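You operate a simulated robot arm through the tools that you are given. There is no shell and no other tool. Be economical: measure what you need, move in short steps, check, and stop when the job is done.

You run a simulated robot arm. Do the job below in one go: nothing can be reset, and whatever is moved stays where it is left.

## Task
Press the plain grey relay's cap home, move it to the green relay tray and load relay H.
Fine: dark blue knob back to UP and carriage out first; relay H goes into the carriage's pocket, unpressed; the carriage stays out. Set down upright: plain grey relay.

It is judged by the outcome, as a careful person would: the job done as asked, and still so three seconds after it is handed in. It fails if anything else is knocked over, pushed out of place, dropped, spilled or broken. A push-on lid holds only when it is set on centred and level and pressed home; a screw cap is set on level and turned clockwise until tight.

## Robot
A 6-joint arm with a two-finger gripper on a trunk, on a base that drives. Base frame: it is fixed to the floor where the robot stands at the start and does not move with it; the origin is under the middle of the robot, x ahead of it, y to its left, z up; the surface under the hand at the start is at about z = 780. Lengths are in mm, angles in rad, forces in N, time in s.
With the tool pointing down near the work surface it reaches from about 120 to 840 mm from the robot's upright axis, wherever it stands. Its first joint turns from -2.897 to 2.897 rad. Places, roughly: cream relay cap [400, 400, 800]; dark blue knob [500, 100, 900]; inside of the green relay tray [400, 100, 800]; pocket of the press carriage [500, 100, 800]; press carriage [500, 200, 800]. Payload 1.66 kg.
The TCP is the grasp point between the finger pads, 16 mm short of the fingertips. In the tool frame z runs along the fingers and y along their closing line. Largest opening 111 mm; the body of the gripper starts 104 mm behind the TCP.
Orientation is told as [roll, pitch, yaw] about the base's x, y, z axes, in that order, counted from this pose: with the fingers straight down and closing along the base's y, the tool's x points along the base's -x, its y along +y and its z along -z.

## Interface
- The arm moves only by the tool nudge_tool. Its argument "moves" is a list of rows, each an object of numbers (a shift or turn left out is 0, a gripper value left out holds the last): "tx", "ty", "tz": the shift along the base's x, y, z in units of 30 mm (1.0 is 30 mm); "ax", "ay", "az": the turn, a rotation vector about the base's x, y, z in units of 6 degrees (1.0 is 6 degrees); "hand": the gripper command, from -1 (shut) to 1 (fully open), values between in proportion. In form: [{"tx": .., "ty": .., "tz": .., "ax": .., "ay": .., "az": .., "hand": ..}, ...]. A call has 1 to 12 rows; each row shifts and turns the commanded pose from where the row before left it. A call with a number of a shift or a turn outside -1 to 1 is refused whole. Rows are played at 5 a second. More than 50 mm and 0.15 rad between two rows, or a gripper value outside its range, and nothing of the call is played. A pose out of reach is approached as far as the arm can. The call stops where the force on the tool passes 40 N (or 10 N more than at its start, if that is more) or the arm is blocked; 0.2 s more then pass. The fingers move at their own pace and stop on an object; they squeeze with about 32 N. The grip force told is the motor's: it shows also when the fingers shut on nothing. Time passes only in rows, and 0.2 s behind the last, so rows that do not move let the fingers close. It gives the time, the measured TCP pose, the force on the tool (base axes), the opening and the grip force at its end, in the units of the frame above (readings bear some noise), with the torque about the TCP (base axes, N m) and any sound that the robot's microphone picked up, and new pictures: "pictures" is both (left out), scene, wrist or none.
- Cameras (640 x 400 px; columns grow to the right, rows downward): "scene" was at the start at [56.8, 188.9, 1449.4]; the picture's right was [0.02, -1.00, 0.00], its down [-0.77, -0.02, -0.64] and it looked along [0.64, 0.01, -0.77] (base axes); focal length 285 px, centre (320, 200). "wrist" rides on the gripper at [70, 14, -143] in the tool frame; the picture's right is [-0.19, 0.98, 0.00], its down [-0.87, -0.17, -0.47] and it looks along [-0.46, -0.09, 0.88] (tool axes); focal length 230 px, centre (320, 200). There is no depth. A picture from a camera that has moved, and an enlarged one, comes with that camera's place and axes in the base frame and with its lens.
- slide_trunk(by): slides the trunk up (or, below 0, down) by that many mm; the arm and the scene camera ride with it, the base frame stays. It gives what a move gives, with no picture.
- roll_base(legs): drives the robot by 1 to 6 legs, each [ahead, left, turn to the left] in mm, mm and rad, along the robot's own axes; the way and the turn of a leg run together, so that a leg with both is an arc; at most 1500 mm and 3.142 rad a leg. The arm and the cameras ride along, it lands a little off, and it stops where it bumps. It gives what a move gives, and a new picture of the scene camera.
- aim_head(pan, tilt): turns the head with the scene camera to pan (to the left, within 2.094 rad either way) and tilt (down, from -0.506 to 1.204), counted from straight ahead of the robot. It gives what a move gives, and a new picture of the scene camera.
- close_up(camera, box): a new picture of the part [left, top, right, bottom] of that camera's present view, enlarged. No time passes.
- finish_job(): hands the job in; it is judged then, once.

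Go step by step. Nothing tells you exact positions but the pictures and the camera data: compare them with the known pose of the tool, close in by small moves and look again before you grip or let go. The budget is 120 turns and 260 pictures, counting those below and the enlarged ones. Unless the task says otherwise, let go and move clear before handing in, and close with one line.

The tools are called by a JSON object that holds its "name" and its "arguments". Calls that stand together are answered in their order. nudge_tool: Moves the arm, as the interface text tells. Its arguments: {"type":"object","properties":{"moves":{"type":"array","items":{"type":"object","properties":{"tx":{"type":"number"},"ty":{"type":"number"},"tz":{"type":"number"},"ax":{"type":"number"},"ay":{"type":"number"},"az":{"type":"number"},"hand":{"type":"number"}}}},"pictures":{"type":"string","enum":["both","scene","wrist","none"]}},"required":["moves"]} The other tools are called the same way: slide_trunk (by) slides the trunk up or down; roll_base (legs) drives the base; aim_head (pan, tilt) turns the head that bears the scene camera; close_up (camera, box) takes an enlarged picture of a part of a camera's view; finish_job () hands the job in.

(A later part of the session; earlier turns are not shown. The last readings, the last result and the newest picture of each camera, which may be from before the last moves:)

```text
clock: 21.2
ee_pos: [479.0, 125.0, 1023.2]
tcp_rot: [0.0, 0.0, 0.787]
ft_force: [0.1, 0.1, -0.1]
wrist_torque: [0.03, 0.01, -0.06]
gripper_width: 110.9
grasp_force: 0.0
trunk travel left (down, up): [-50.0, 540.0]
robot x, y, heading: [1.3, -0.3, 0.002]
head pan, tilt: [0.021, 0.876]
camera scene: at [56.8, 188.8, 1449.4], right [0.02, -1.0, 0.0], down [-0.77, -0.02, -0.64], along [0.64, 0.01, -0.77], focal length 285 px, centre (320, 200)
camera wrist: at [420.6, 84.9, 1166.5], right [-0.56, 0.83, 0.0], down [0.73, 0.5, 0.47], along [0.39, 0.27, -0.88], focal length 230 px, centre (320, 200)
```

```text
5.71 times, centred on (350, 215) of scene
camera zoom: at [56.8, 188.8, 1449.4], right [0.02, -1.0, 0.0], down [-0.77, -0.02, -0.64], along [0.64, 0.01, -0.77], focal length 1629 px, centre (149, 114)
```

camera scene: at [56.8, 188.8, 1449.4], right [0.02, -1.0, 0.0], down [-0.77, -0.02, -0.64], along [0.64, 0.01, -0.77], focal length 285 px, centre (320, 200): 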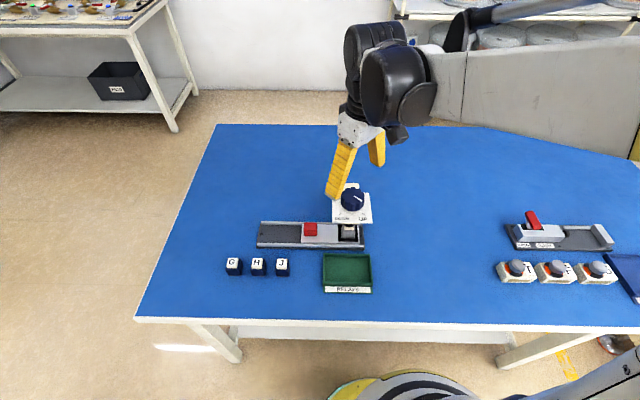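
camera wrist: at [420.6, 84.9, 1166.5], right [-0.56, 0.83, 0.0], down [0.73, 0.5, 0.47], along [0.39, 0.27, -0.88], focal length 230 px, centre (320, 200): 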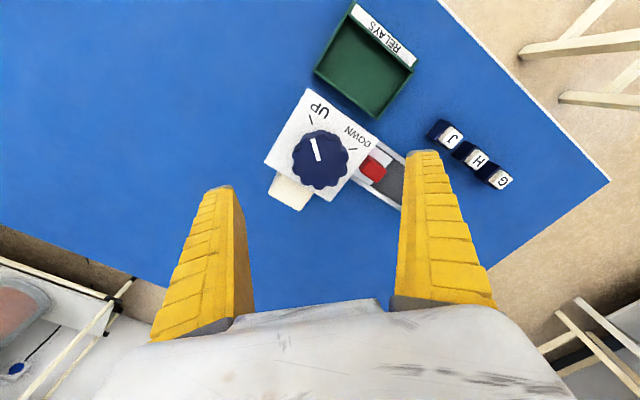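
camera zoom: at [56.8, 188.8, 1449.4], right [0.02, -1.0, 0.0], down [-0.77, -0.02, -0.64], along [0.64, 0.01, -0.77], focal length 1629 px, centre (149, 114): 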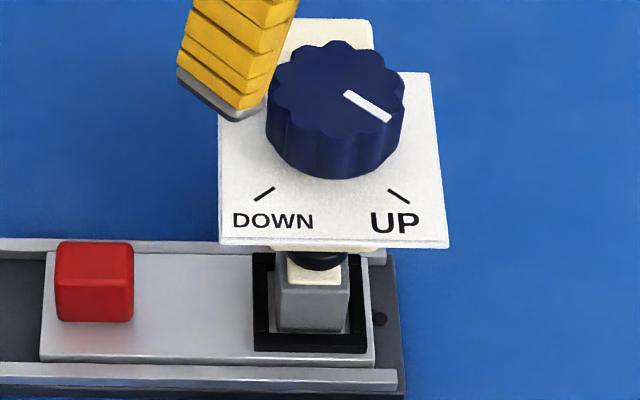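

The knob is back at UP and the cap looks lower. Next I move over the red carriage handle (about x=481, y=220), with the fingers closing along x and the camera on the far side from the knob.

{"name": "nudge_tool", "arguments": {"moves": [{"ty": 0.3, "az": -1}, {"ty": 0.3, "az": -1}, {"ty": 0.3, "az": -1}, {"ty": 0.3, "az": -1}, {"ty": 0.3, "az": -1}, {"ty": 0.3, "az": -1}, {"ty": 0.3, "az": -1}, {"ty": 0.3, "az": -1}, {"ty": 0.3, "az": -1}, {"ty": 0.3, "az": -1}, {"ty": 0.2, "az": -1}, {"az": -1}], "pictures": "none"}}

{"name": "nudge_tool", "arguments": {"moves": [{"az": -1, "tz": -0.3}, {"az": -1, "tz": -0.3}, {"az": -1, "tz": -0.3}, {"az": -1, "tz": -0.3}, {"az": -1, "tz": -0.3}, {"az": -1, "tz": -0.3}, {"az": -1, "tz": -0.3}, {"az": -1, "tz": -0.3}, {"az": -1, "tz": -0.3}, {"az": -1, "tz": -0.3}, {"az": -0.5, "tz": -0.3, "hand": 0.3}, {}]}}

{"name": "close_up", "arguments": {"camera": "scene", "box": [260, 140, 380, 260]}}

```text
clock: 23.8
ee_pos: [479.3, 219.9, 1021.6]
tcp_rot: [0.0, -0.001, -0.471]
ft_force: [0.4, 0.5, -0.1]
wrist_torque: [0.01, -0.03, 0.0]
gripper_width: 111.1
grasp_force: 0.1
trunk travel left (down, up): [-50.0, 540.0]
robot x, y, heading: [0.6, 0.4, -0.003]
head pan, tilt: [0.021, 0.876]
```

```text
clock: 26.4
ee_pos: [478.4, 221.1, 923.3]
tcp_rot: [-0.001, 0.001, -1.568]
ft_force: [-0.7, 0.0, -0.7]
wrist_torque: [0.05, -0.01, 0.01]
gripper_width: 73.8
grasp_force: 1.2
trunk travel left (down, up): [-50.0, 540.0]
robot x, y, heading: [1.0, -2.7, -0.003]
head pan, tilt: [0.021, 0.876]
camera scene: at [56.9, 188.9, 1449.4], right [0.02, -1.0, 0.0], down [-0.77, -0.02, -0.64], along [0.64, 0.01, -0.77], focal length 285 px, centre (320, 200)
camera wrist: at [492.7, 290.5, 1066.4], right [0.98, -0.19, 0.0], down [-0.17, -0.87, 0.47], along [-0.09, -0.46, -0.88], focal length 230 px, centre (320, 200)
```

scene: 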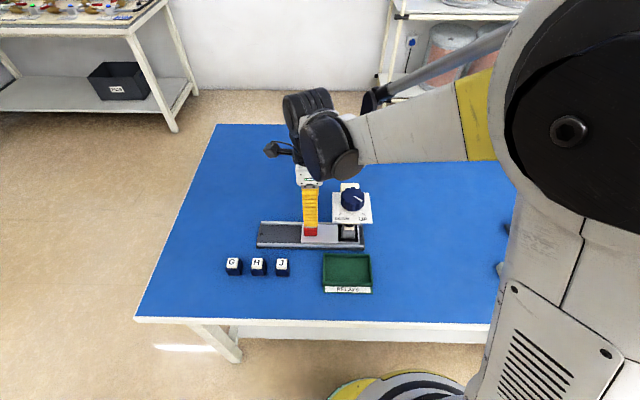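
wrist: 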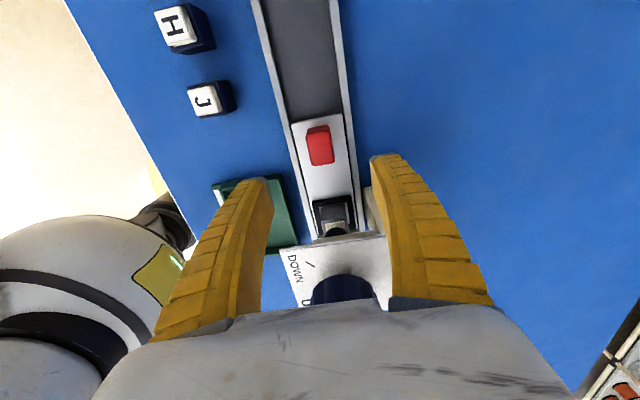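

```text
3.33 times, centred on (320, 200) of scene
camera zoom: at [56.9, 188.9, 1449.4], right [0.02, -1.0, 0.0], down [-0.77, -0.02, -0.64], along [0.64, 0.01, -0.77], focal length 950 px, centre (320, 200)
```

zoom: 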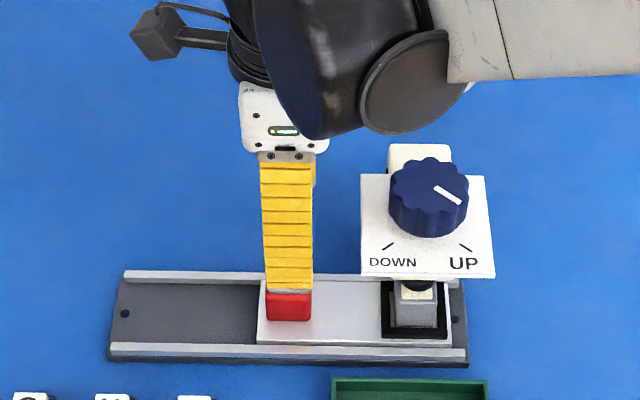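

{"name": "nudge_tool", "arguments": {"moves": [{"tx": 0.03, "ty": 0.2, "tz": -0.8}, {"tz": -0.8}, {}]}}

{"name": "close_up", "arguments": {"camera": "scene", "box": [260, 140, 380, 260]}}

```text
clock: 27.2
ee_pos: [479.1, 226.3, 875.6]
tcp_rot: [-0.001, -0.001, -1.569]
ft_force: [0.8, 0.7, -1.1]
wrist_torque: [0.01, 0.03, 0.0]
gripper_width: 73.7
grasp_force: 1.4
trunk travel left (down, up): [-50.0, 540.0]
robot x, y, heading: [-1.4, -1.2, -0.004]
head pan, tilt: [0.021, 0.876]
camera scene: at [56.9, 188.9, 1449.4], right [0.02, -1.0, 0.0], down [-0.77, -0.02, -0.64], along [0.64, 0.01, -0.77], focal length 285 px, centre (320, 200)
camera wrist: at [493.3, 296.3, 1018.2], right [0.98, -0.19, 0.0], down [-0.17, -0.87, 0.47], along [-0.09, -0.46, -0.88], focal length 230 px, centre (320, 200)
```

scene: 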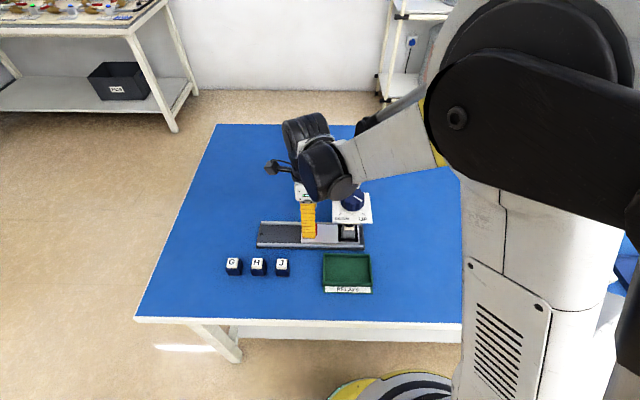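
wrist: 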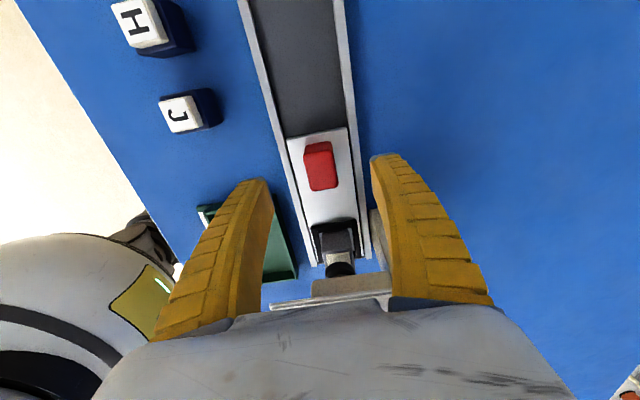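

```text
3.33 times, centred on (320, 200) of scene
camera zoom: at [56.9, 188.9, 1449.4], right [0.02, -1.0, 0.0], down [-0.77, -0.02, -0.64], along [0.64, 0.01, -0.77], focal length 950 px, centre (320, 200)
```

zoom: 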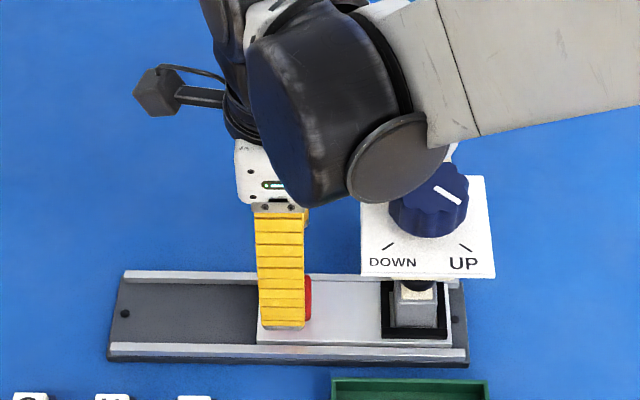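

{"name": "nudge_tool", "arguments": {"moves": [{"tz": -0.5, "ty": -0.06}, {"tz": -0.5}, {"tz": -0.35}, {}]}}

{"name": "close_up", "arguments": {"camera": "scene", "box": [260, 140, 380, 260]}}

{"name": "close_up", "arguments": {"camera": "wrist", "box": [240, 100, 420, 300]}}

```text
clock: 28.2
ee_pos: [479.7, 225.1, 834.5]
tcp_rot: [0.0, 0.0, -1.566]
ft_force: [0.1, 0.2, -0.9]
wrist_torque: [-0.04, -0.01, 0.0]
gripper_width: 73.8
grasp_force: 1.8
trunk travel left (down, up): [-50.0, 540.0]
robot x, y, heading: [2.2, 0.4, -0.0]
head pan, tilt: [0.021, 0.876]
camera scene: at [56.9, 188.9, 1449.4], right [0.02, -1.0, 0.0], down [-0.77, -0.02, -0.64], along [0.64, 0.01, -0.77], focal length 285 px, centre (320, 200)
camera wrist: at [493.7, 294.8, 977.5], right [0.98, -0.19, 0.0], down [-0.17, -0.87, 0.47], along [-0.09, -0.46, -0.88], focal length 230 px, centre (320, 200)
```

scene: 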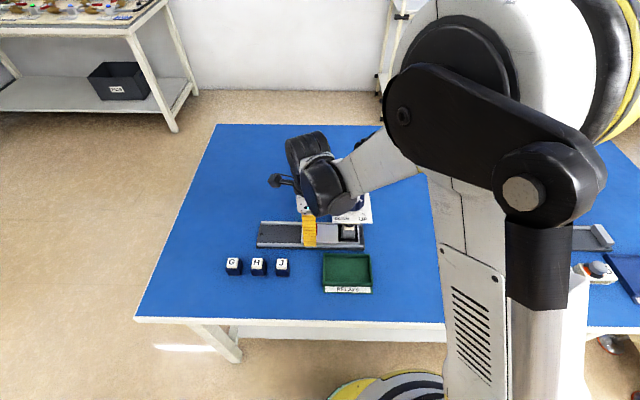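
wrist: 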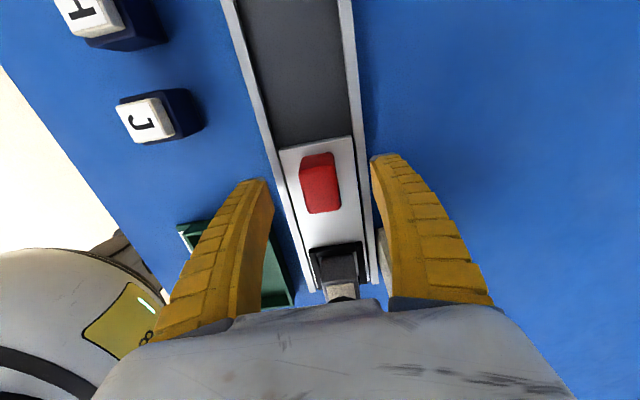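

```text
3.33 times, centred on (320, 200) of scene
camera zoom: at [56.9, 188.9, 1449.4], right [0.02, -1.0, 0.0], down [-0.77, -0.02, -0.64], along [0.64, 0.01, -0.77], focal length 950 px, centre (320, 200)
```

zoom: 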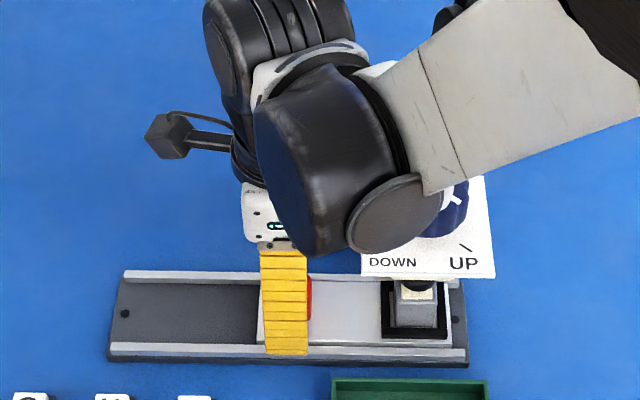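

```text
2.00 times, centred on (330, 200) of wrist
camera zoom: at [493.7, 294.8, 977.5], right [0.98, -0.19, 0.0], down [-0.17, -0.87, 0.47], along [-0.09, -0.46, -0.88], focal length 460 px, centre (300, 200)
```

zoom: 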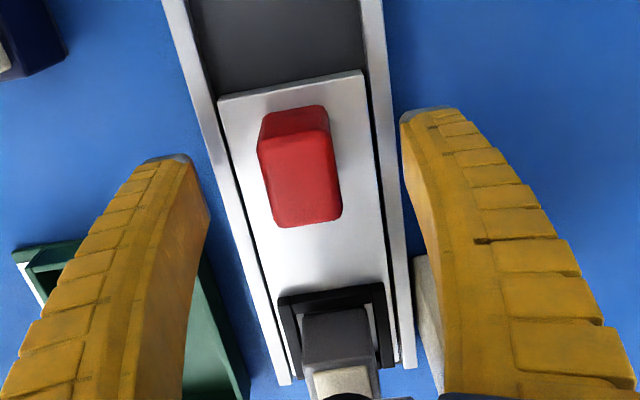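

{"name": "nudge_tool", "arguments": {"moves": [{"hand": -0.2}, {"hand": -1}, {}, {}]}}

{"name": "close_up", "arguments": {"camera": "wrist", "box": [240, 100, 420, 300]}}

```text
clock: 29.2
ee_pos: [480.5, 224.0, 835.4]
tcp_rot: [0.001, 0.0, -1.569]
ft_force: [8.6, 1.8, 12.3]
wrist_torque: [0.03, -0.07, -0.01]
gripper_width: 23.3
grasp_force: 34.3
trunk travel left (down, up): [-50.0, 540.0]
robot x, y, heading: [-1.2, -3.4, -0.003]
head pan, tilt: [0.021, 0.876]
camera scene: at [57.0, 188.7, 1449.5], right [0.02, -1.0, 0.0], down [-0.77, -0.02, -0.64], along [0.64, 0.01, -0.77], focal length 285 px, centre (320, 200)
camera wrist: at [494.0, 294.8, 977.9], right [0.98, -0.19, 0.0], down [-0.17, -0.87, 0.47], along [-0.09, -0.46, -0.88], focal length 230 px, centre (320, 200)
```

scene: 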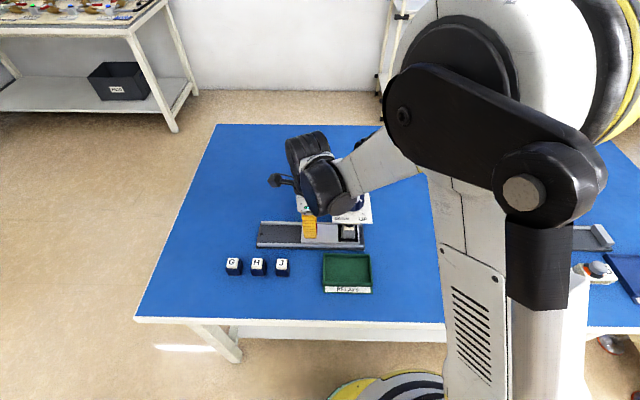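
wrist: 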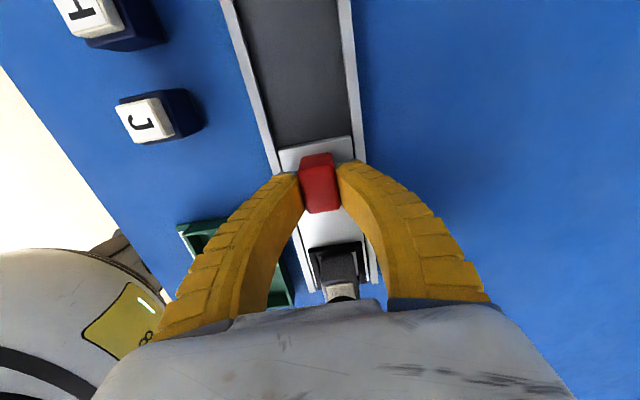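

```text
2.00 times, centred on (330, 200) of wrist
camera zoom: at [494.0, 294.8, 977.9], right [0.98, -0.19, 0.0], down [-0.17, -0.87, 0.47], along [-0.09, -0.46, -0.88], focal length 460 px, centre (300, 200)
```

zoom: 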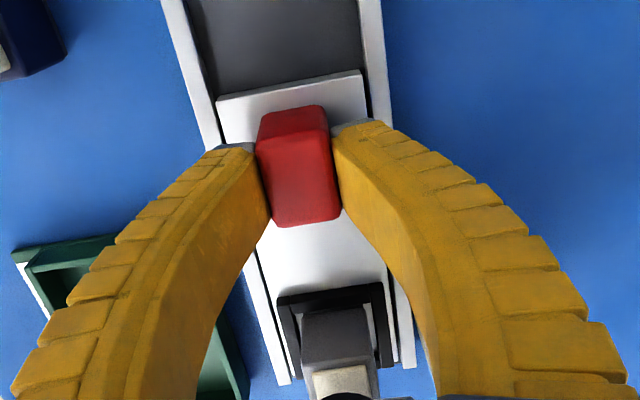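

Handle gripped. I'll pull the carriage out (+y) in steps and watch the force.

{"name": "nudge_tool", "arguments": {"moves": [{"ty": 0.3}, {"ty": 0.4}, {"ty": 0.4}, {"ty": 0.4}, {"ty": 0.4}, {}]}}

{"name": "close_up", "arguments": {"camera": "scene", "box": [240, 160, 380, 260]}}

```text
clock: 30.6
ee_pos: [479.4, 282.3, 834.6]
tcp_rot: [0.0, 0.0, -1.569]
ft_force: [14.4, 1.2, 10.8]
wrist_torque: [-0.06, -0.17, -0.02]
gripper_width: 22.0
grasp_force: 34.6
trunk travel left (down, up): [-50.0, 540.0]
robot x, y, heading: [-2.6, -2.9, 0.001]
head pan, tilt: [0.021, 0.876]
camera scene: at [57.6, 188.6, 1449.5], right [0.02, -1.0, 0.0], down [-0.77, -0.02, -0.64], along [0.64, 0.01, -0.77], focal length 285 px, centre (320, 200)
camera wrist: at [494.1, 351.6, 978.2], right [0.98, -0.19, 0.0], down [-0.17, -0.87, 0.47], along [-0.09, -0.46, -0.88], focal length 230 px, centre (320, 200)
```

scene: 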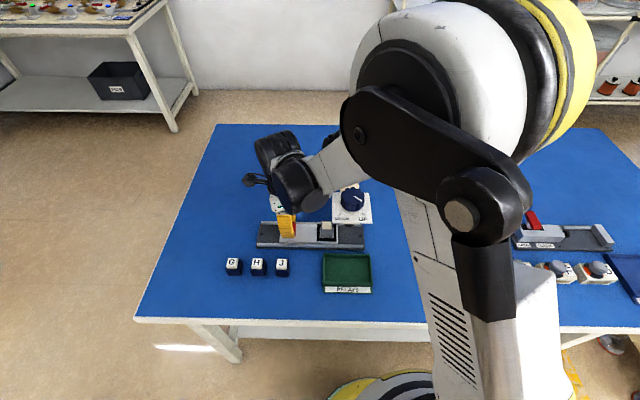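
wrist: 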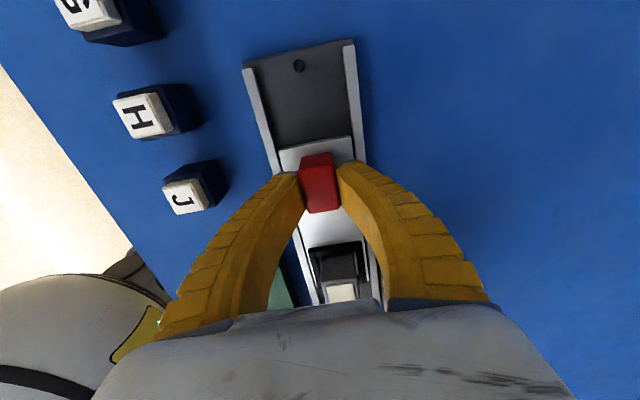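

```text
4.00 times, centred on (310, 210) of scene
camera zoom: at [57.6, 188.6, 1449.5], right [0.02, -1.0, 0.0], down [-0.77, -0.02, -0.64], along [0.64, 0.01, -0.77], focal length 1140 px, centre (360, 160)
```

zoom: 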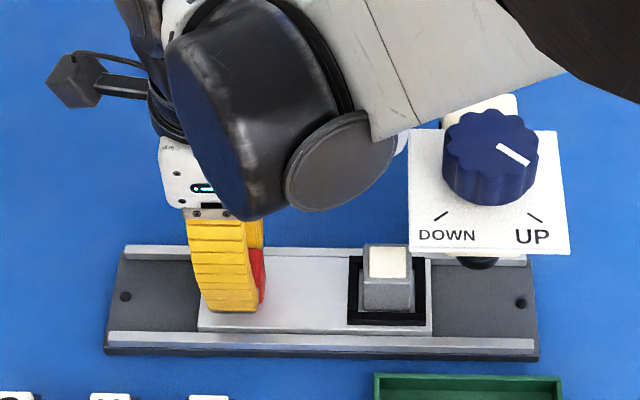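

{"name": "nudge_tool", "arguments": {"moves": [{"ty": 0.3}, {"ty": 0.3}, {"ty": 0.3}, {"ty": 0.2}, {"ty": 0.2}, {"ty": 0.2}, {"ty": 0.2}, {}]}}

{"name": "close_up", "arguments": {"camera": "scene", "box": [240, 180, 380, 280]}}

```text
clock: 32.4
ee_pos: [481.0, 329.8, 836.0]
tcp_rot: [0.001, 0.0, -1.57]
ft_force: [6.6, -27.6, 2.1]
wrist_torque: [-0.24, -0.07, -0.04]
gripper_width: 20.0
grasp_force: 33.9
trunk travel left (down, up): [-50.0, 540.0]
robot x, y, heading: [-0.9, 1.2, 0.0]
head pan, tilt: [0.021, 0.876]
camera scene: at [57.3, 185.9, 1449.7], right [0.02, -1.0, 0.0], down [-0.77, -0.01, -0.64], along [0.64, 0.01, -0.77], focal length 285 px, centre (320, 200)
camera wrist: at [494.3, 400.3, 978.6], right [0.98, -0.19, 0.0], down [-0.17, -0.87, 0.47], along [-0.09, -0.46, -0.88], focal length 230 px, centre (320, 200)
```

scene: 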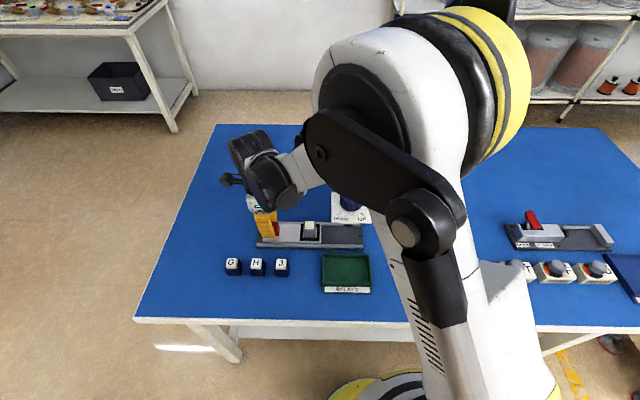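
wrist: 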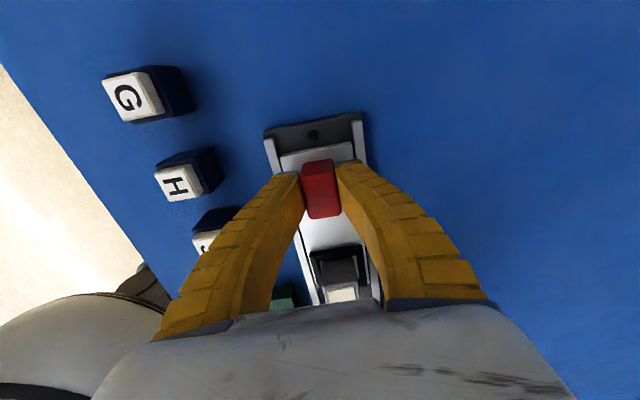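

```text
4.00 times, centred on (310, 230) of scene
camera zoom: at [57.3, 185.9, 1449.7], right [0.02, -1.0, 0.0], down [-0.77, -0.01, -0.64], along [0.64, 0.01, -0.77], focal length 1140 px, centre (360, 80)
```

zoom: 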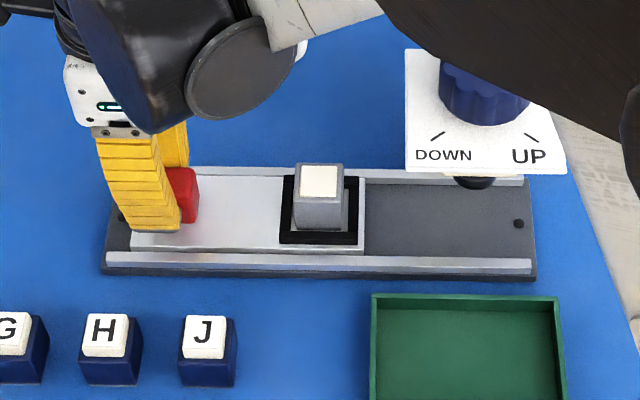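

The carriage is fully out against its stop, and the grey relay's cap is now flush. I'll release the handle, rise, and move over the grey relay at about (483, 220).

{"name": "nudge_tool", "arguments": {"moves": [{"ty": -0.2}, {"hand": 0.3}, {}, {"tz": 0.7}, {"tz": 0.7}, {"tz": 0.7}, {"tz": 0.7}, {"ty": -0.9}, {"ty": -0.9}, {"ty": -0.9}, {"ty": -0.7}, {}]}}

{"name": "close_up", "arguments": {"camera": "scene", "box": [240, 180, 380, 280]}}

{"name": "close_up", "arguments": {"camera": "wrist", "box": [240, 100, 420, 300]}}

```text
clock: 35.0
ee_pos: [480.2, 225.3, 919.4]
tcp_rot: [0.0, -0.001, -1.57]
ft_force: [0.5, 0.9, 0.2]
wrist_torque: [0.0, 0.05, 0.02]
gripper_width: 74.0
grasp_force: 1.2
trunk travel left (down, up): [-50.0, 540.0]
robot x, y, heading: [-2.7, 1.2, 0.0]
head pan, tilt: [0.021, 0.876]
camera scene: at [56.8, 188.8, 1449.4], right [0.02, -1.0, 0.0], down [-0.77, -0.02, -0.64], along [0.64, 0.01, -0.77], focal length 285 px, centre (320, 200)
camera wrist: at [493.8, 294.7, 1062.8], right [0.98, -0.19, 0.0], down [-0.17, -0.87, 0.47], along [-0.09, -0.46, -0.88], focal length 230 px, centre (320, 200)
```

scene: 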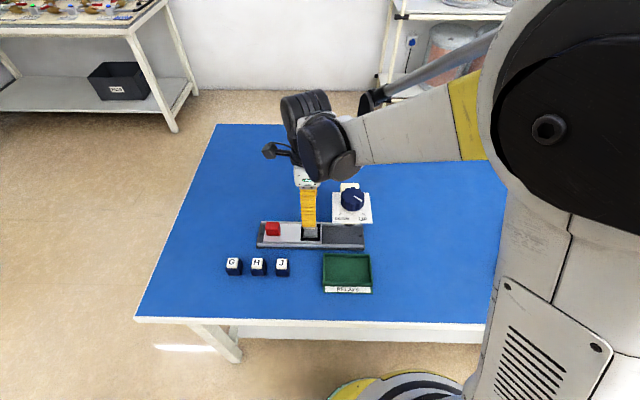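
wrist: 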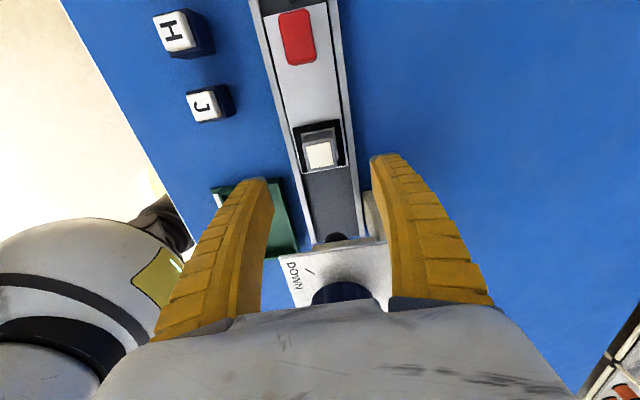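

```text
4.00 times, centred on (310, 230) of scene
camera zoom: at [56.8, 188.8, 1449.4], right [0.02, -1.0, 0.0], down [-0.77, -0.02, -0.64], along [0.64, 0.01, -0.77], focal length 1140 px, centre (360, 80)
```

zoom: 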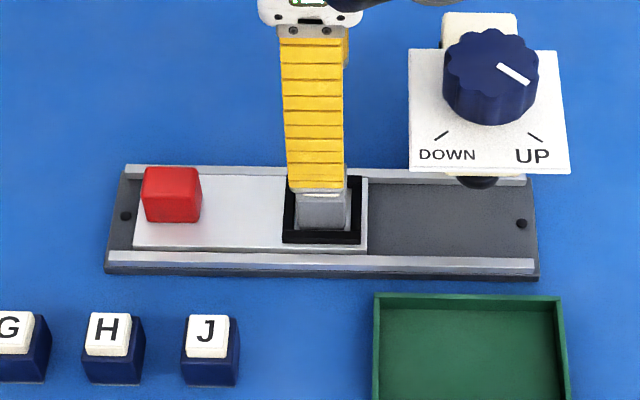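

```text
2.00 times, centred on (330, 200) of wrist
camera zoom: at [493.8, 294.7, 1062.8], right [0.98, -0.19, 0.0], down [-0.17, -0.87, 0.47], along [-0.09, -0.46, -0.88], focal length 460 px, centre (300, 200)
```

zoom: 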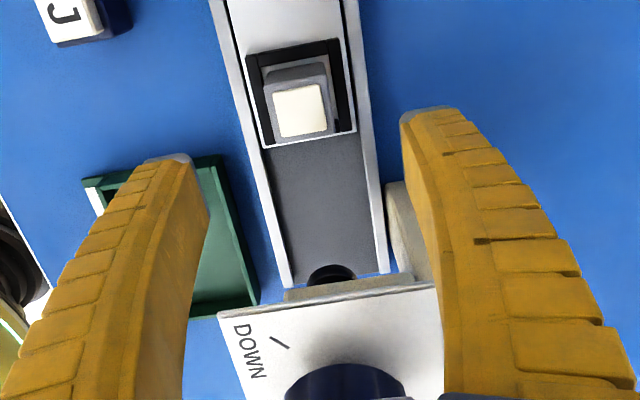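

{"name": "nudge_tool", "arguments": {"moves": [{"tz": -0.7, "tx": 0.03}, {"tz": -0.7}, {"tz": -0.7}, {"tz": -0.4}, {}]}}

{"name": "close_up", "arguments": {"camera": "scene", "box": [240, 180, 380, 280]}}

{"name": "close_up", "arguments": {"camera": "wrist", "box": [240, 100, 420, 300]}}

```text
clock: 36.2
ee_pos: [481.9, 226.7, 843.5]
tcp_rot: [-0.001, 0.001, -1.571]
ft_force: [-0.3, 0.1, 0.5]
wrist_torque: [0.02, 0.02, 0.0]
gripper_width: 73.8
grasp_force: 1.2
trunk travel left (down, up): [-50.0, 540.0]
robot x, y, heading: [-2.3, -0.3, -0.0]
head pan, tilt: [0.021, 0.876]
camera scene: at [56.9, 188.9, 1449.4], right [0.02, -1.0, 0.0], down [-0.77, -0.02, -0.64], along [0.64, 0.01, -0.77], focal length 285 px, centre (320, 200)
camera wrist: at [495.0, 295.5, 986.6], right [0.98, -0.19, 0.0], down [-0.17, -0.87, 0.47], along [-0.09, -0.46, -0.88], focal length 230 px, centre (320, 200)
```

scene: 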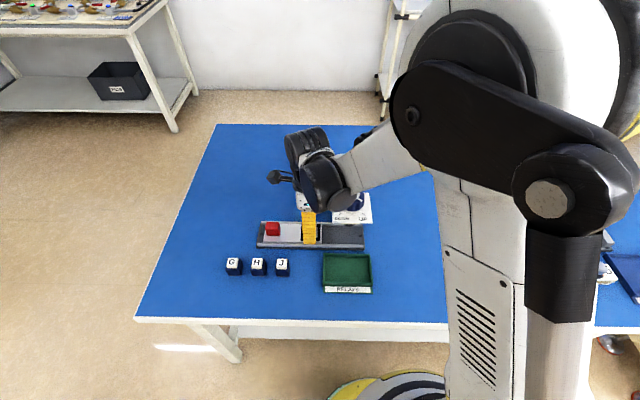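
wrist: 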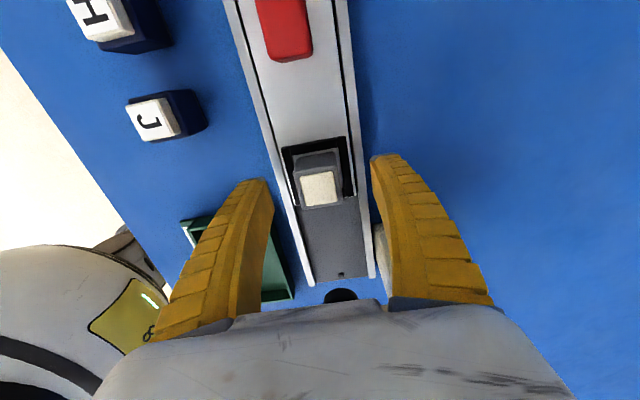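

```text
4.00 times, centred on (310, 230) of scene
camera zoom: at [56.9, 188.9, 1449.4], right [0.02, -1.0, 0.0], down [-0.77, -0.02, -0.64], along [0.64, 0.01, -0.77], focal length 1140 px, centre (360, 80)
```

zoom: 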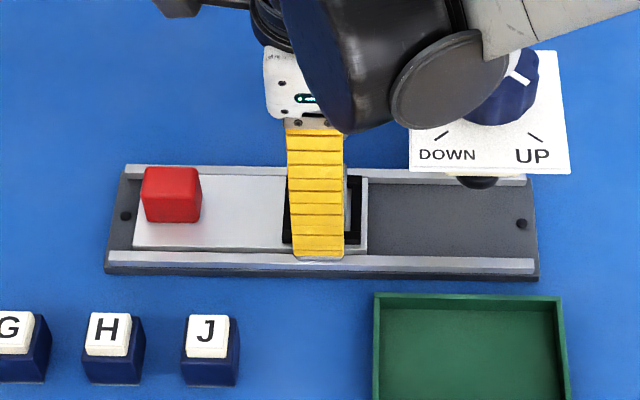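

```text
2.00 times, centred on (330, 200) of wrist
camera zoom: at [495.0, 295.5, 986.6], right [0.98, -0.19, 0.0], down [-0.17, -0.87, 0.47], along [-0.09, -0.46, -0.88], focal length 460 px, centre (300, 200)
```

zoom: 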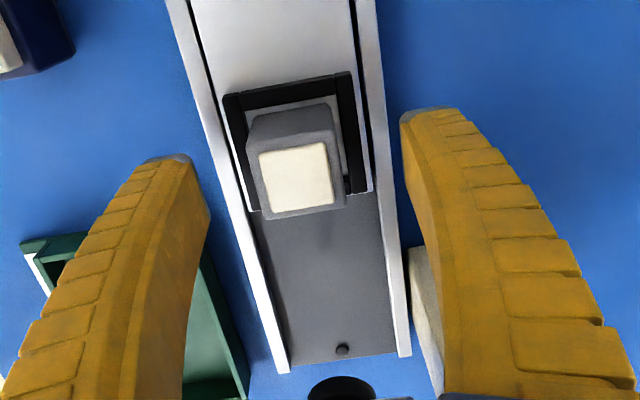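

{"name": "nudge_tool", "arguments": {"moves": [{"tz": -0.42, "tx": -0.03}, {"hand": -0.2}, {"hand": -1}, {}, {}]}}

{"name": "close_up", "arguments": {"camera": "wrist", "box": [240, 100, 420, 300]}}

```text
clock: 37.4
ee_pos: [480.2, 225.4, 831.3]
tcp_rot: [0.0, 0.001, -1.569]
ft_force: [0.7, 0.3, 11.4]
wrist_torque: [0.01, -0.02, -0.02]
gripper_width: 28.0
grasp_force: 32.5
trunk travel left (down, up): [-50.0, 540.0]
robot x, y, heading: [-5.7, 0.5, 0.004]
head pan, tilt: [0.021, 0.876]
camera scene: at [56.1, 188.6, 1449.5], right [0.02, -1.0, 0.0], down [-0.77, -0.02, -0.64], along [0.64, 0.01, -0.77], focal length 285 px, centre (320, 200)
camera wrist: at [493.6, 295.8, 974.7], right [0.98, -0.19, 0.0], down [-0.17, -0.87, 0.47], along [-0.09, -0.46, -0.88], focal length 230 px, centre (320, 200)
```

scene: 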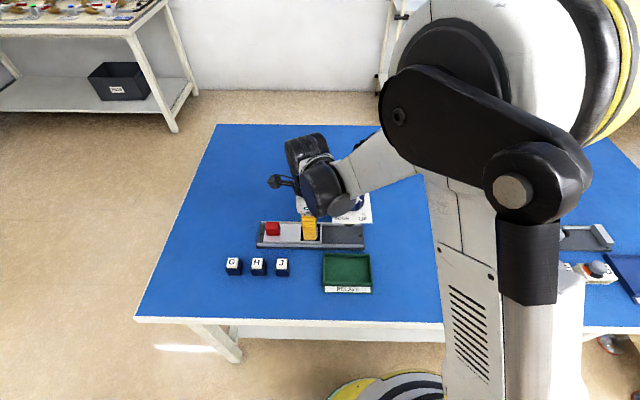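
wrist: 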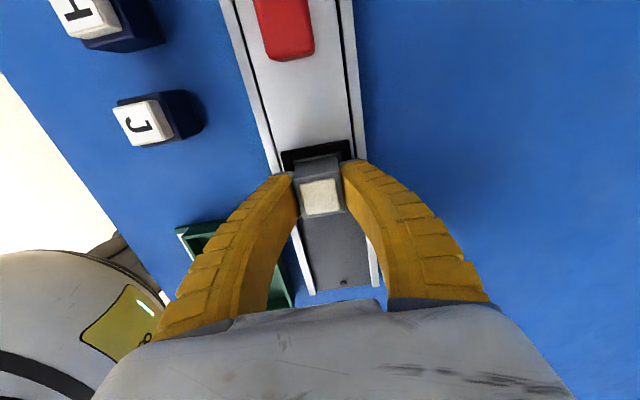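

```text
2.00 times, centred on (330, 200) of wrist
camera zoom: at [493.6, 295.8, 974.7], right [0.98, -0.19, 0.0], down [-0.17, -0.87, 0.47], along [-0.09, -0.46, -0.88], focal length 460 px, centre (300, 200)
```

zoom: 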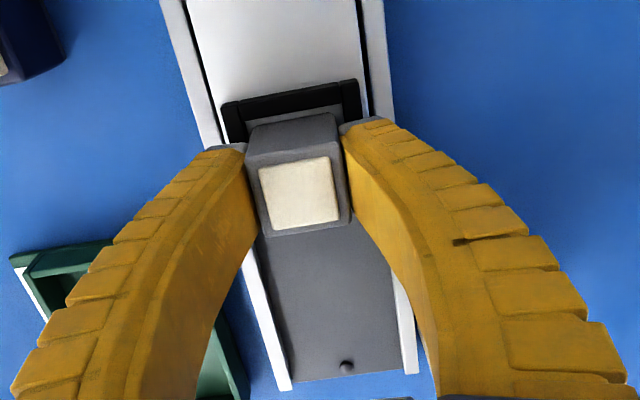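

Relay gripped by its grey body. I'll lift it straight up.

{"name": "nudge_tool", "arguments": {"moves": [{"tz": 0.3}, {"tz": 0.5}, {"tz": 0.7}, {"tz": 0.7}, {"tz": 0.7}, {}]}}

{"name": "close_up", "arguments": {"camera": "scene", "box": [250, 160, 390, 300]}}

{"name": "close_up", "arguments": {"camera": "wrist", "box": [240, 100, 420, 300]}}

```text
clock: 38.8
ee_pos: [480.2, 225.0, 919.0]
tcp_rot: [0.001, 0.0, -1.57]
ft_force: [0.1, 0.1, -0.5]
wrist_torque: [0.0, -0.03, 0.01]
gripper_width: 25.4
grasp_force: 31.9
trunk travel left (down, up): [-50.0, 540.0]
robot x, y, heading: [-3.8, 1.5, -0.0]
head pan, tilt: [0.021, 0.876]
camera scene: at [56.8, 188.8, 1449.4], right [0.02, -1.0, 0.0], down [-0.77, -0.02, -0.64], along [0.64, 0.01, -0.77], focal length 285 px, centre (320, 200)
camera wrist: at [493.5, 294.8, 1061.8], right [0.98, -0.19, 0.0], down [-0.17, -0.87, 0.47], along [-0.09, -0.46, -0.88], focal length 230 px, centre (320, 200)
```

scene: 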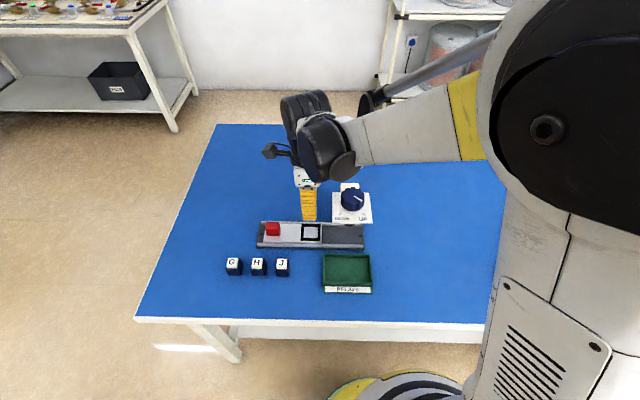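
wrist: 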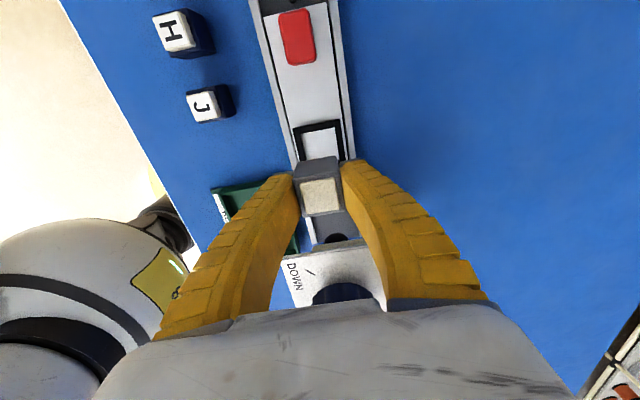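

```text
2.86 times, centred on (320, 230) of scene
camera zoom: at [56.8, 188.8, 1449.4], right [0.02, -1.0, 0.0], down [-0.77, -0.02, -0.64], along [0.64, 0.01, -0.77], focal length 814 px, centre (320, 114)
```

zoom: 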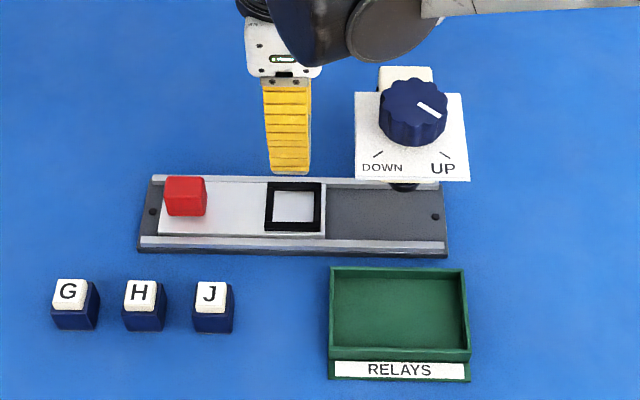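

```text
2.00 times, centred on (330, 200) of wrist
camera zoom: at [493.5, 294.8, 1061.8], right [0.98, -0.19, 0.0], down [-0.17, -0.87, 0.47], along [-0.09, -0.46, -0.88], focal length 460 px, centre (300, 200)
```

zoom: 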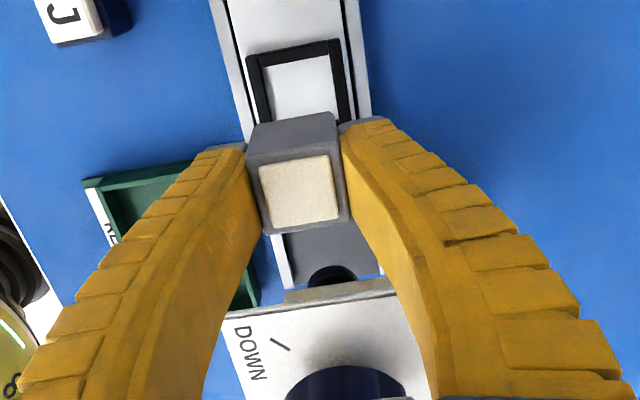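

The pocket is empty and the relay hangs upright in the hand. I carry it to the tray centre at about (388, 124), turning so the fingers close along y.

{"name": "nudge_tool", "arguments": {"moves": [{"tx": -0.6}, {"tx": -0.6, "az": 1}, {"tx": -0.6, "az": 1}, {"tx": -0.6, "az": 1}, {"tx": -0.6, "az": 1}, {"ty": -0.4, "az": 1}, {"ty": -0.4, "az": 1}, {"ty": -0.4, "az": 1}, {"ty": -0.4, "az": 1}, {"ty": -0.4, "az": 1}, {"ty": -0.4, "az": 1}, {"ty": -0.4, "az": 1}], "pictures": "none"}}

{"name": "nudge_tool", "arguments": {"moves": [{"ty": -0.4, "az": 1}, {"ty": -0.17, "az": 1}, {"az": 1}, {"az": 1}, {"tz": -0.5}, {"tz": -0.5}, {}]}}

{"name": "close_up", "arguments": {"camera": "wrist", "box": [200, 50, 440, 250]}}

{"name": "close_up", "arguments": {"camera": "scene", "box": [250, 160, 390, 300]}}

```text
clock: 41.4
ee_pos: [390.7, 142.1, 918.9]
tcp_rot: [0.0, 0.001, -0.415]
ft_force: [-0.9, 0.1, -1.7]
wrist_torque: [-0.04, -0.05, 0.0]
gripper_width: 25.2
grasp_force: 31.9
trunk travel left (down, up): [-50.0, 540.0]
robot x, y, heading: [1.4, 0.5, -0.0]
head pan, tilt: [0.021, 0.876]
```

```text
clock: 43.0
ee_pos: [390.6, 123.8, 888.7]
tcp_rot: [0.0, 0.0, 0.002]
ft_force: [0.0, -0.1, -1.9]
wrist_torque: [0.01, 0.01, -0.01]
gripper_width: 25.1
grasp_force: 32.4
trunk travel left (down, up): [-50.0, 540.0]
robot x, y, heading: [-0.7, -1.9, -0.004]
head pan, tilt: [0.021, 0.876]
camera scene: at [56.9, 188.9, 1449.4], right [0.02, -1.0, 0.0], down [-0.77, -0.02, -0.64], along [0.64, 0.01, -0.77], focal length 285 px, centre (320, 200)
camera wrist: at [320.7, 137.8, 1031.6], right [0.19, 0.98, 0.0], down [0.87, -0.17, 0.47], along [0.46, -0.09, -0.88], focal length 230 px, centre (320, 200)
```

scene: 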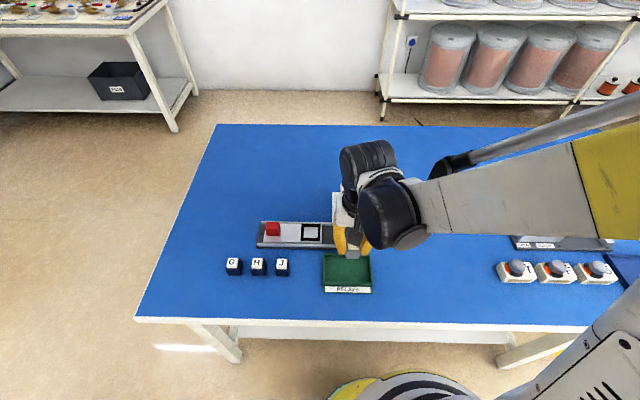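
wrist: 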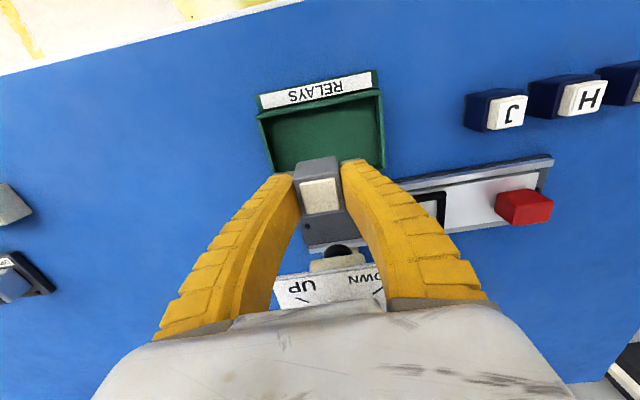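

```text
2.00 times, centred on (320, 150) of wrist
camera zoom: at [320.7, 137.8, 1031.6], right [0.19, 0.98, 0.0], down [0.87, -0.17, 0.47], along [0.46, -0.09, -0.88], focal length 460 px, centre (320, 300)
```

zoom: 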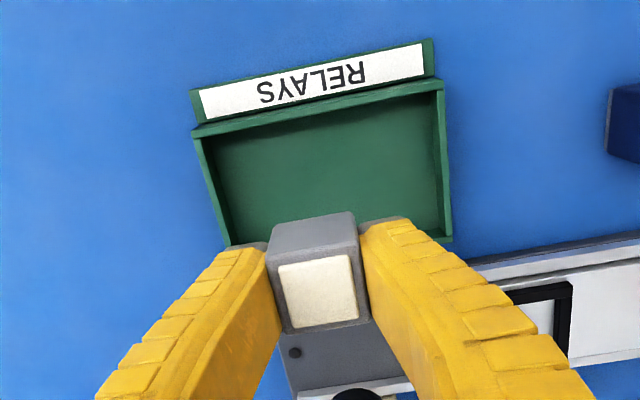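

```text
2.86 times, centred on (320, 230) of scene
camera zoom: at [56.9, 188.9, 1449.4], right [0.02, -1.0, 0.0], down [-0.77, -0.02, -0.64], along [0.64, 0.01, -0.77], focal length 814 px, centre (320, 114)
```

zoom: 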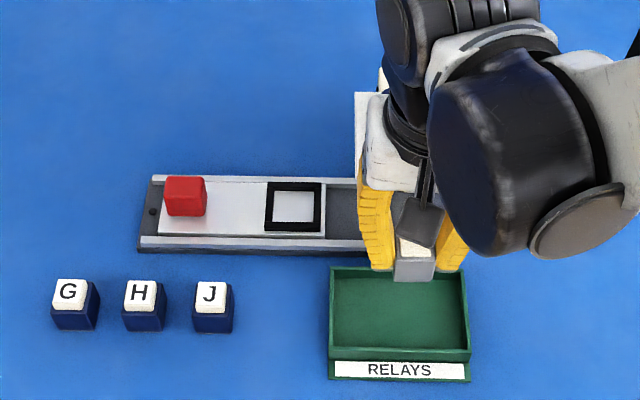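

Both views place the tray centre at about (376, 128). I'll shift there and descend in steps.

{"name": "nudge_tool", "arguments": {"moves": [{"tx": -0.47, "ty": 0.14}, {"tz": -0.6}, {"tz": -0.6}, {"tz": -0.4}, {}]}}

{"name": "close_up", "arguments": {"camera": "wrist", "box": [200, 50, 440, 250]}}

{"name": "close_up", "arguments": {"camera": "scene", "box": [280, 200, 400, 300]}}

```text
clock: 44.2
ee_pos: [376.2, 128.8, 841.1]
tcp_rot: [0.0, 0.0, 0.002]
ft_force: [0.0, 0.3, -1.0]
wrist_torque: [-0.01, -0.01, -0.03]
gripper_width: 25.3
grasp_force: 32.0
trunk travel left (down, up): [-50.0, 540.0]
robot x, y, heading: [-1.4, -3.5, 0.007]
head pan, tilt: [0.021, 0.876]
camera scene: at [56.9, 188.9, 1449.4], right [0.02, -1.0, 0.0], down [-0.77, -0.02, -0.64], along [0.64, 0.01, -0.77], focal length 285 px, centre (320, 200)
camera wrist: at [306.3, 141.8, 983.7], right [0.19, 0.98, 0.0], down [0.87, -0.17, 0.47], along [0.46, -0.09, -0.88], focal length 230 px, centre (320, 200)
```

scene: 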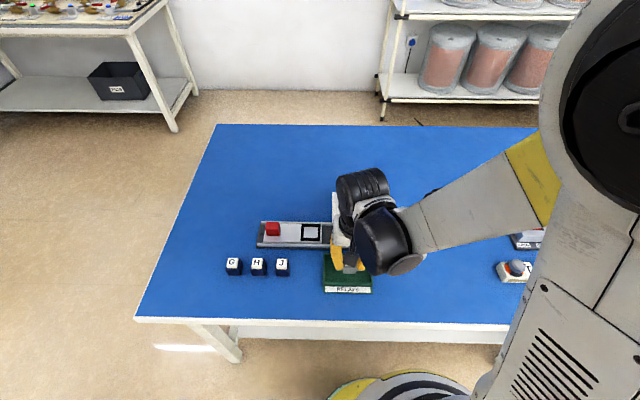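
wrist: 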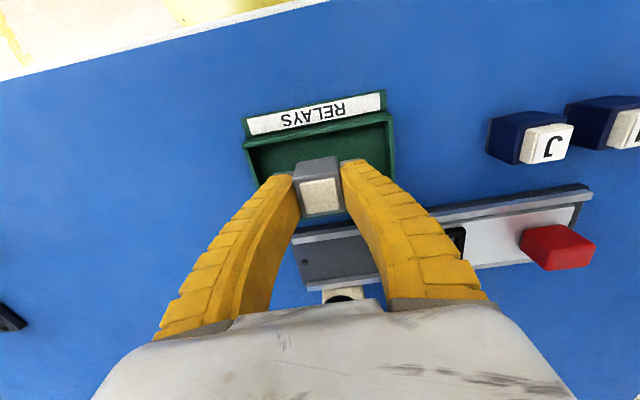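

```text
2.00 times, centred on (320, 150) of wrist
camera zoom: at [306.3, 141.8, 983.7], right [0.19, 0.98, 0.0], down [0.87, -0.17, 0.47], along [0.46, -0.09, -0.88], focal length 460 px, centre (320, 300)
```

zoom: 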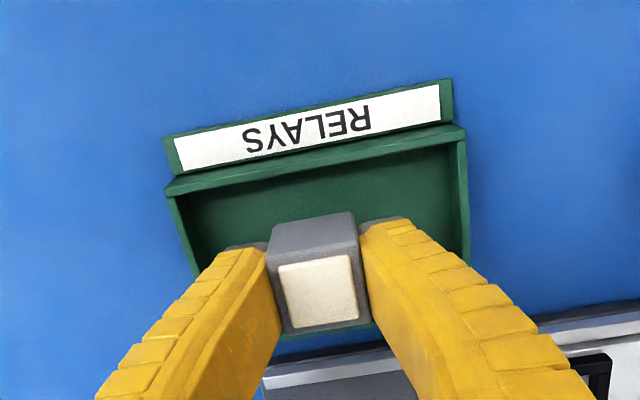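

```text
4.00 times, centred on (340, 250) of scene
camera zoom: at [56.9, 188.9, 1449.4], right [0.02, -1.0, 0.0], down [-0.77, -0.02, -0.64], along [0.64, 0.01, -0.77], focal length 1140 px, centre (240, 0)
```

zoom: 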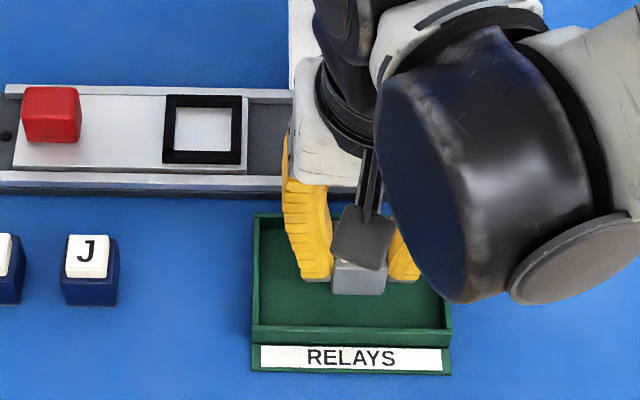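

{"name": "nudge_tool", "arguments": {"moves": [{"tz": -0.15}, {"tz": -0.15}, {"tz": -0.1}, {}], "pictures": "none"}}

```text
clock: 45.2
ee_pos: [375.4, 127.8, 828.9]
tcp_rot: [0.001, 0.0, 0.002]
ft_force: [1.3, 0.5, 0.0]
wrist_torque: [-0.02, -0.01, 0.0]
gripper_width: 25.2
grasp_force: 31.7
trunk travel left (down, up): [-50.0, 540.0]
robot x, y, heading: [-0.6, -0.1, -0.008]
head pan, tilt: [0.021, 0.876]
```

{"name": "nudge_tool", "arguments": {"moves": [{"tz": -0.08}, {"tz": -0.08}, {}], "pictures": "none"}}

{"name": "close_up", "arguments": {"camera": "scene", "box": [310, 230, 390, 300]}}

```text
clock: 46.0
ee_pos: [375.8, 128.3, 824.6]
tcp_rot: [0.001, -0.001, 0.001]
ft_force: [-0.3, -1.4, 0.2]
wrist_torque: [0.0, 0.01, -0.01]
gripper_width: 25.3
grasp_force: 32.6
trunk travel left (down, up): [-50.0, 540.0]
robot x, y, heading: [-1.0, 5.6, -0.0]
head pan, tilt: [0.021, 0.876]
```

```text
5.71 times, centred on (350, 265) of scene
camera zoom: at [56.9, 188.9, 1449.4], right [0.02, -1.0, 0.0], down [-0.77, -0.02, -0.64], along [0.64, 0.01, -0.77], focal length 1629 px, centre (149, -171)
```

zoom: 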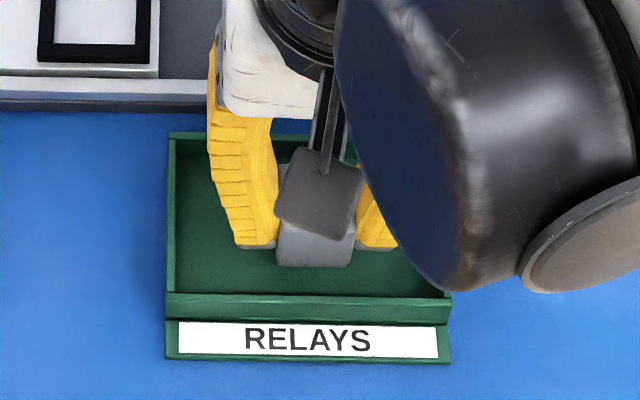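

{"name": "nudge_tool", "arguments": {"moves": [{"tz": -0.08}, {"tz": -0.08}, {"tz": -0.08}, {}], "pictures": "none"}}

{"name": "nudge_tool", "arguments": {"moves": [{"tz": -0.06}, {"tz": -0.06}, {}], "pictures": "none"}}

```text
clock: 47.0
ee_pos: [375.9, 127.8, 817.5]
tcp_rot: [0.001, 0.0, 0.003]
ft_force: [0.3, 1.5, 5.4]
wrist_torque: [0.03, -0.02, -0.01]
gripper_width: 25.5
grasp_force: 31.7
trunk travel left (down, up): [-50.0, 540.0]
robot x, y, heading: [-1.6, -2.3, 0.001]
head pan, tilt: [0.021, 0.876]
```

```text
clock: 47.8
ee_pos: [376.3, 127.8, 814.6]
tcp_rot: [0.0, -0.002, 0.001]
ft_force: [3.7, 0.5, 18.9]
wrist_torque: [0.02, -0.07, -0.04]
gripper_width: 32.5
grasp_force: 32.2
trunk travel left (down, up): [-50.0, 540.0]
robot x, y, heading: [1.1, 0.6, 0.003]
head pan, tilt: [0.021, 0.876]
```

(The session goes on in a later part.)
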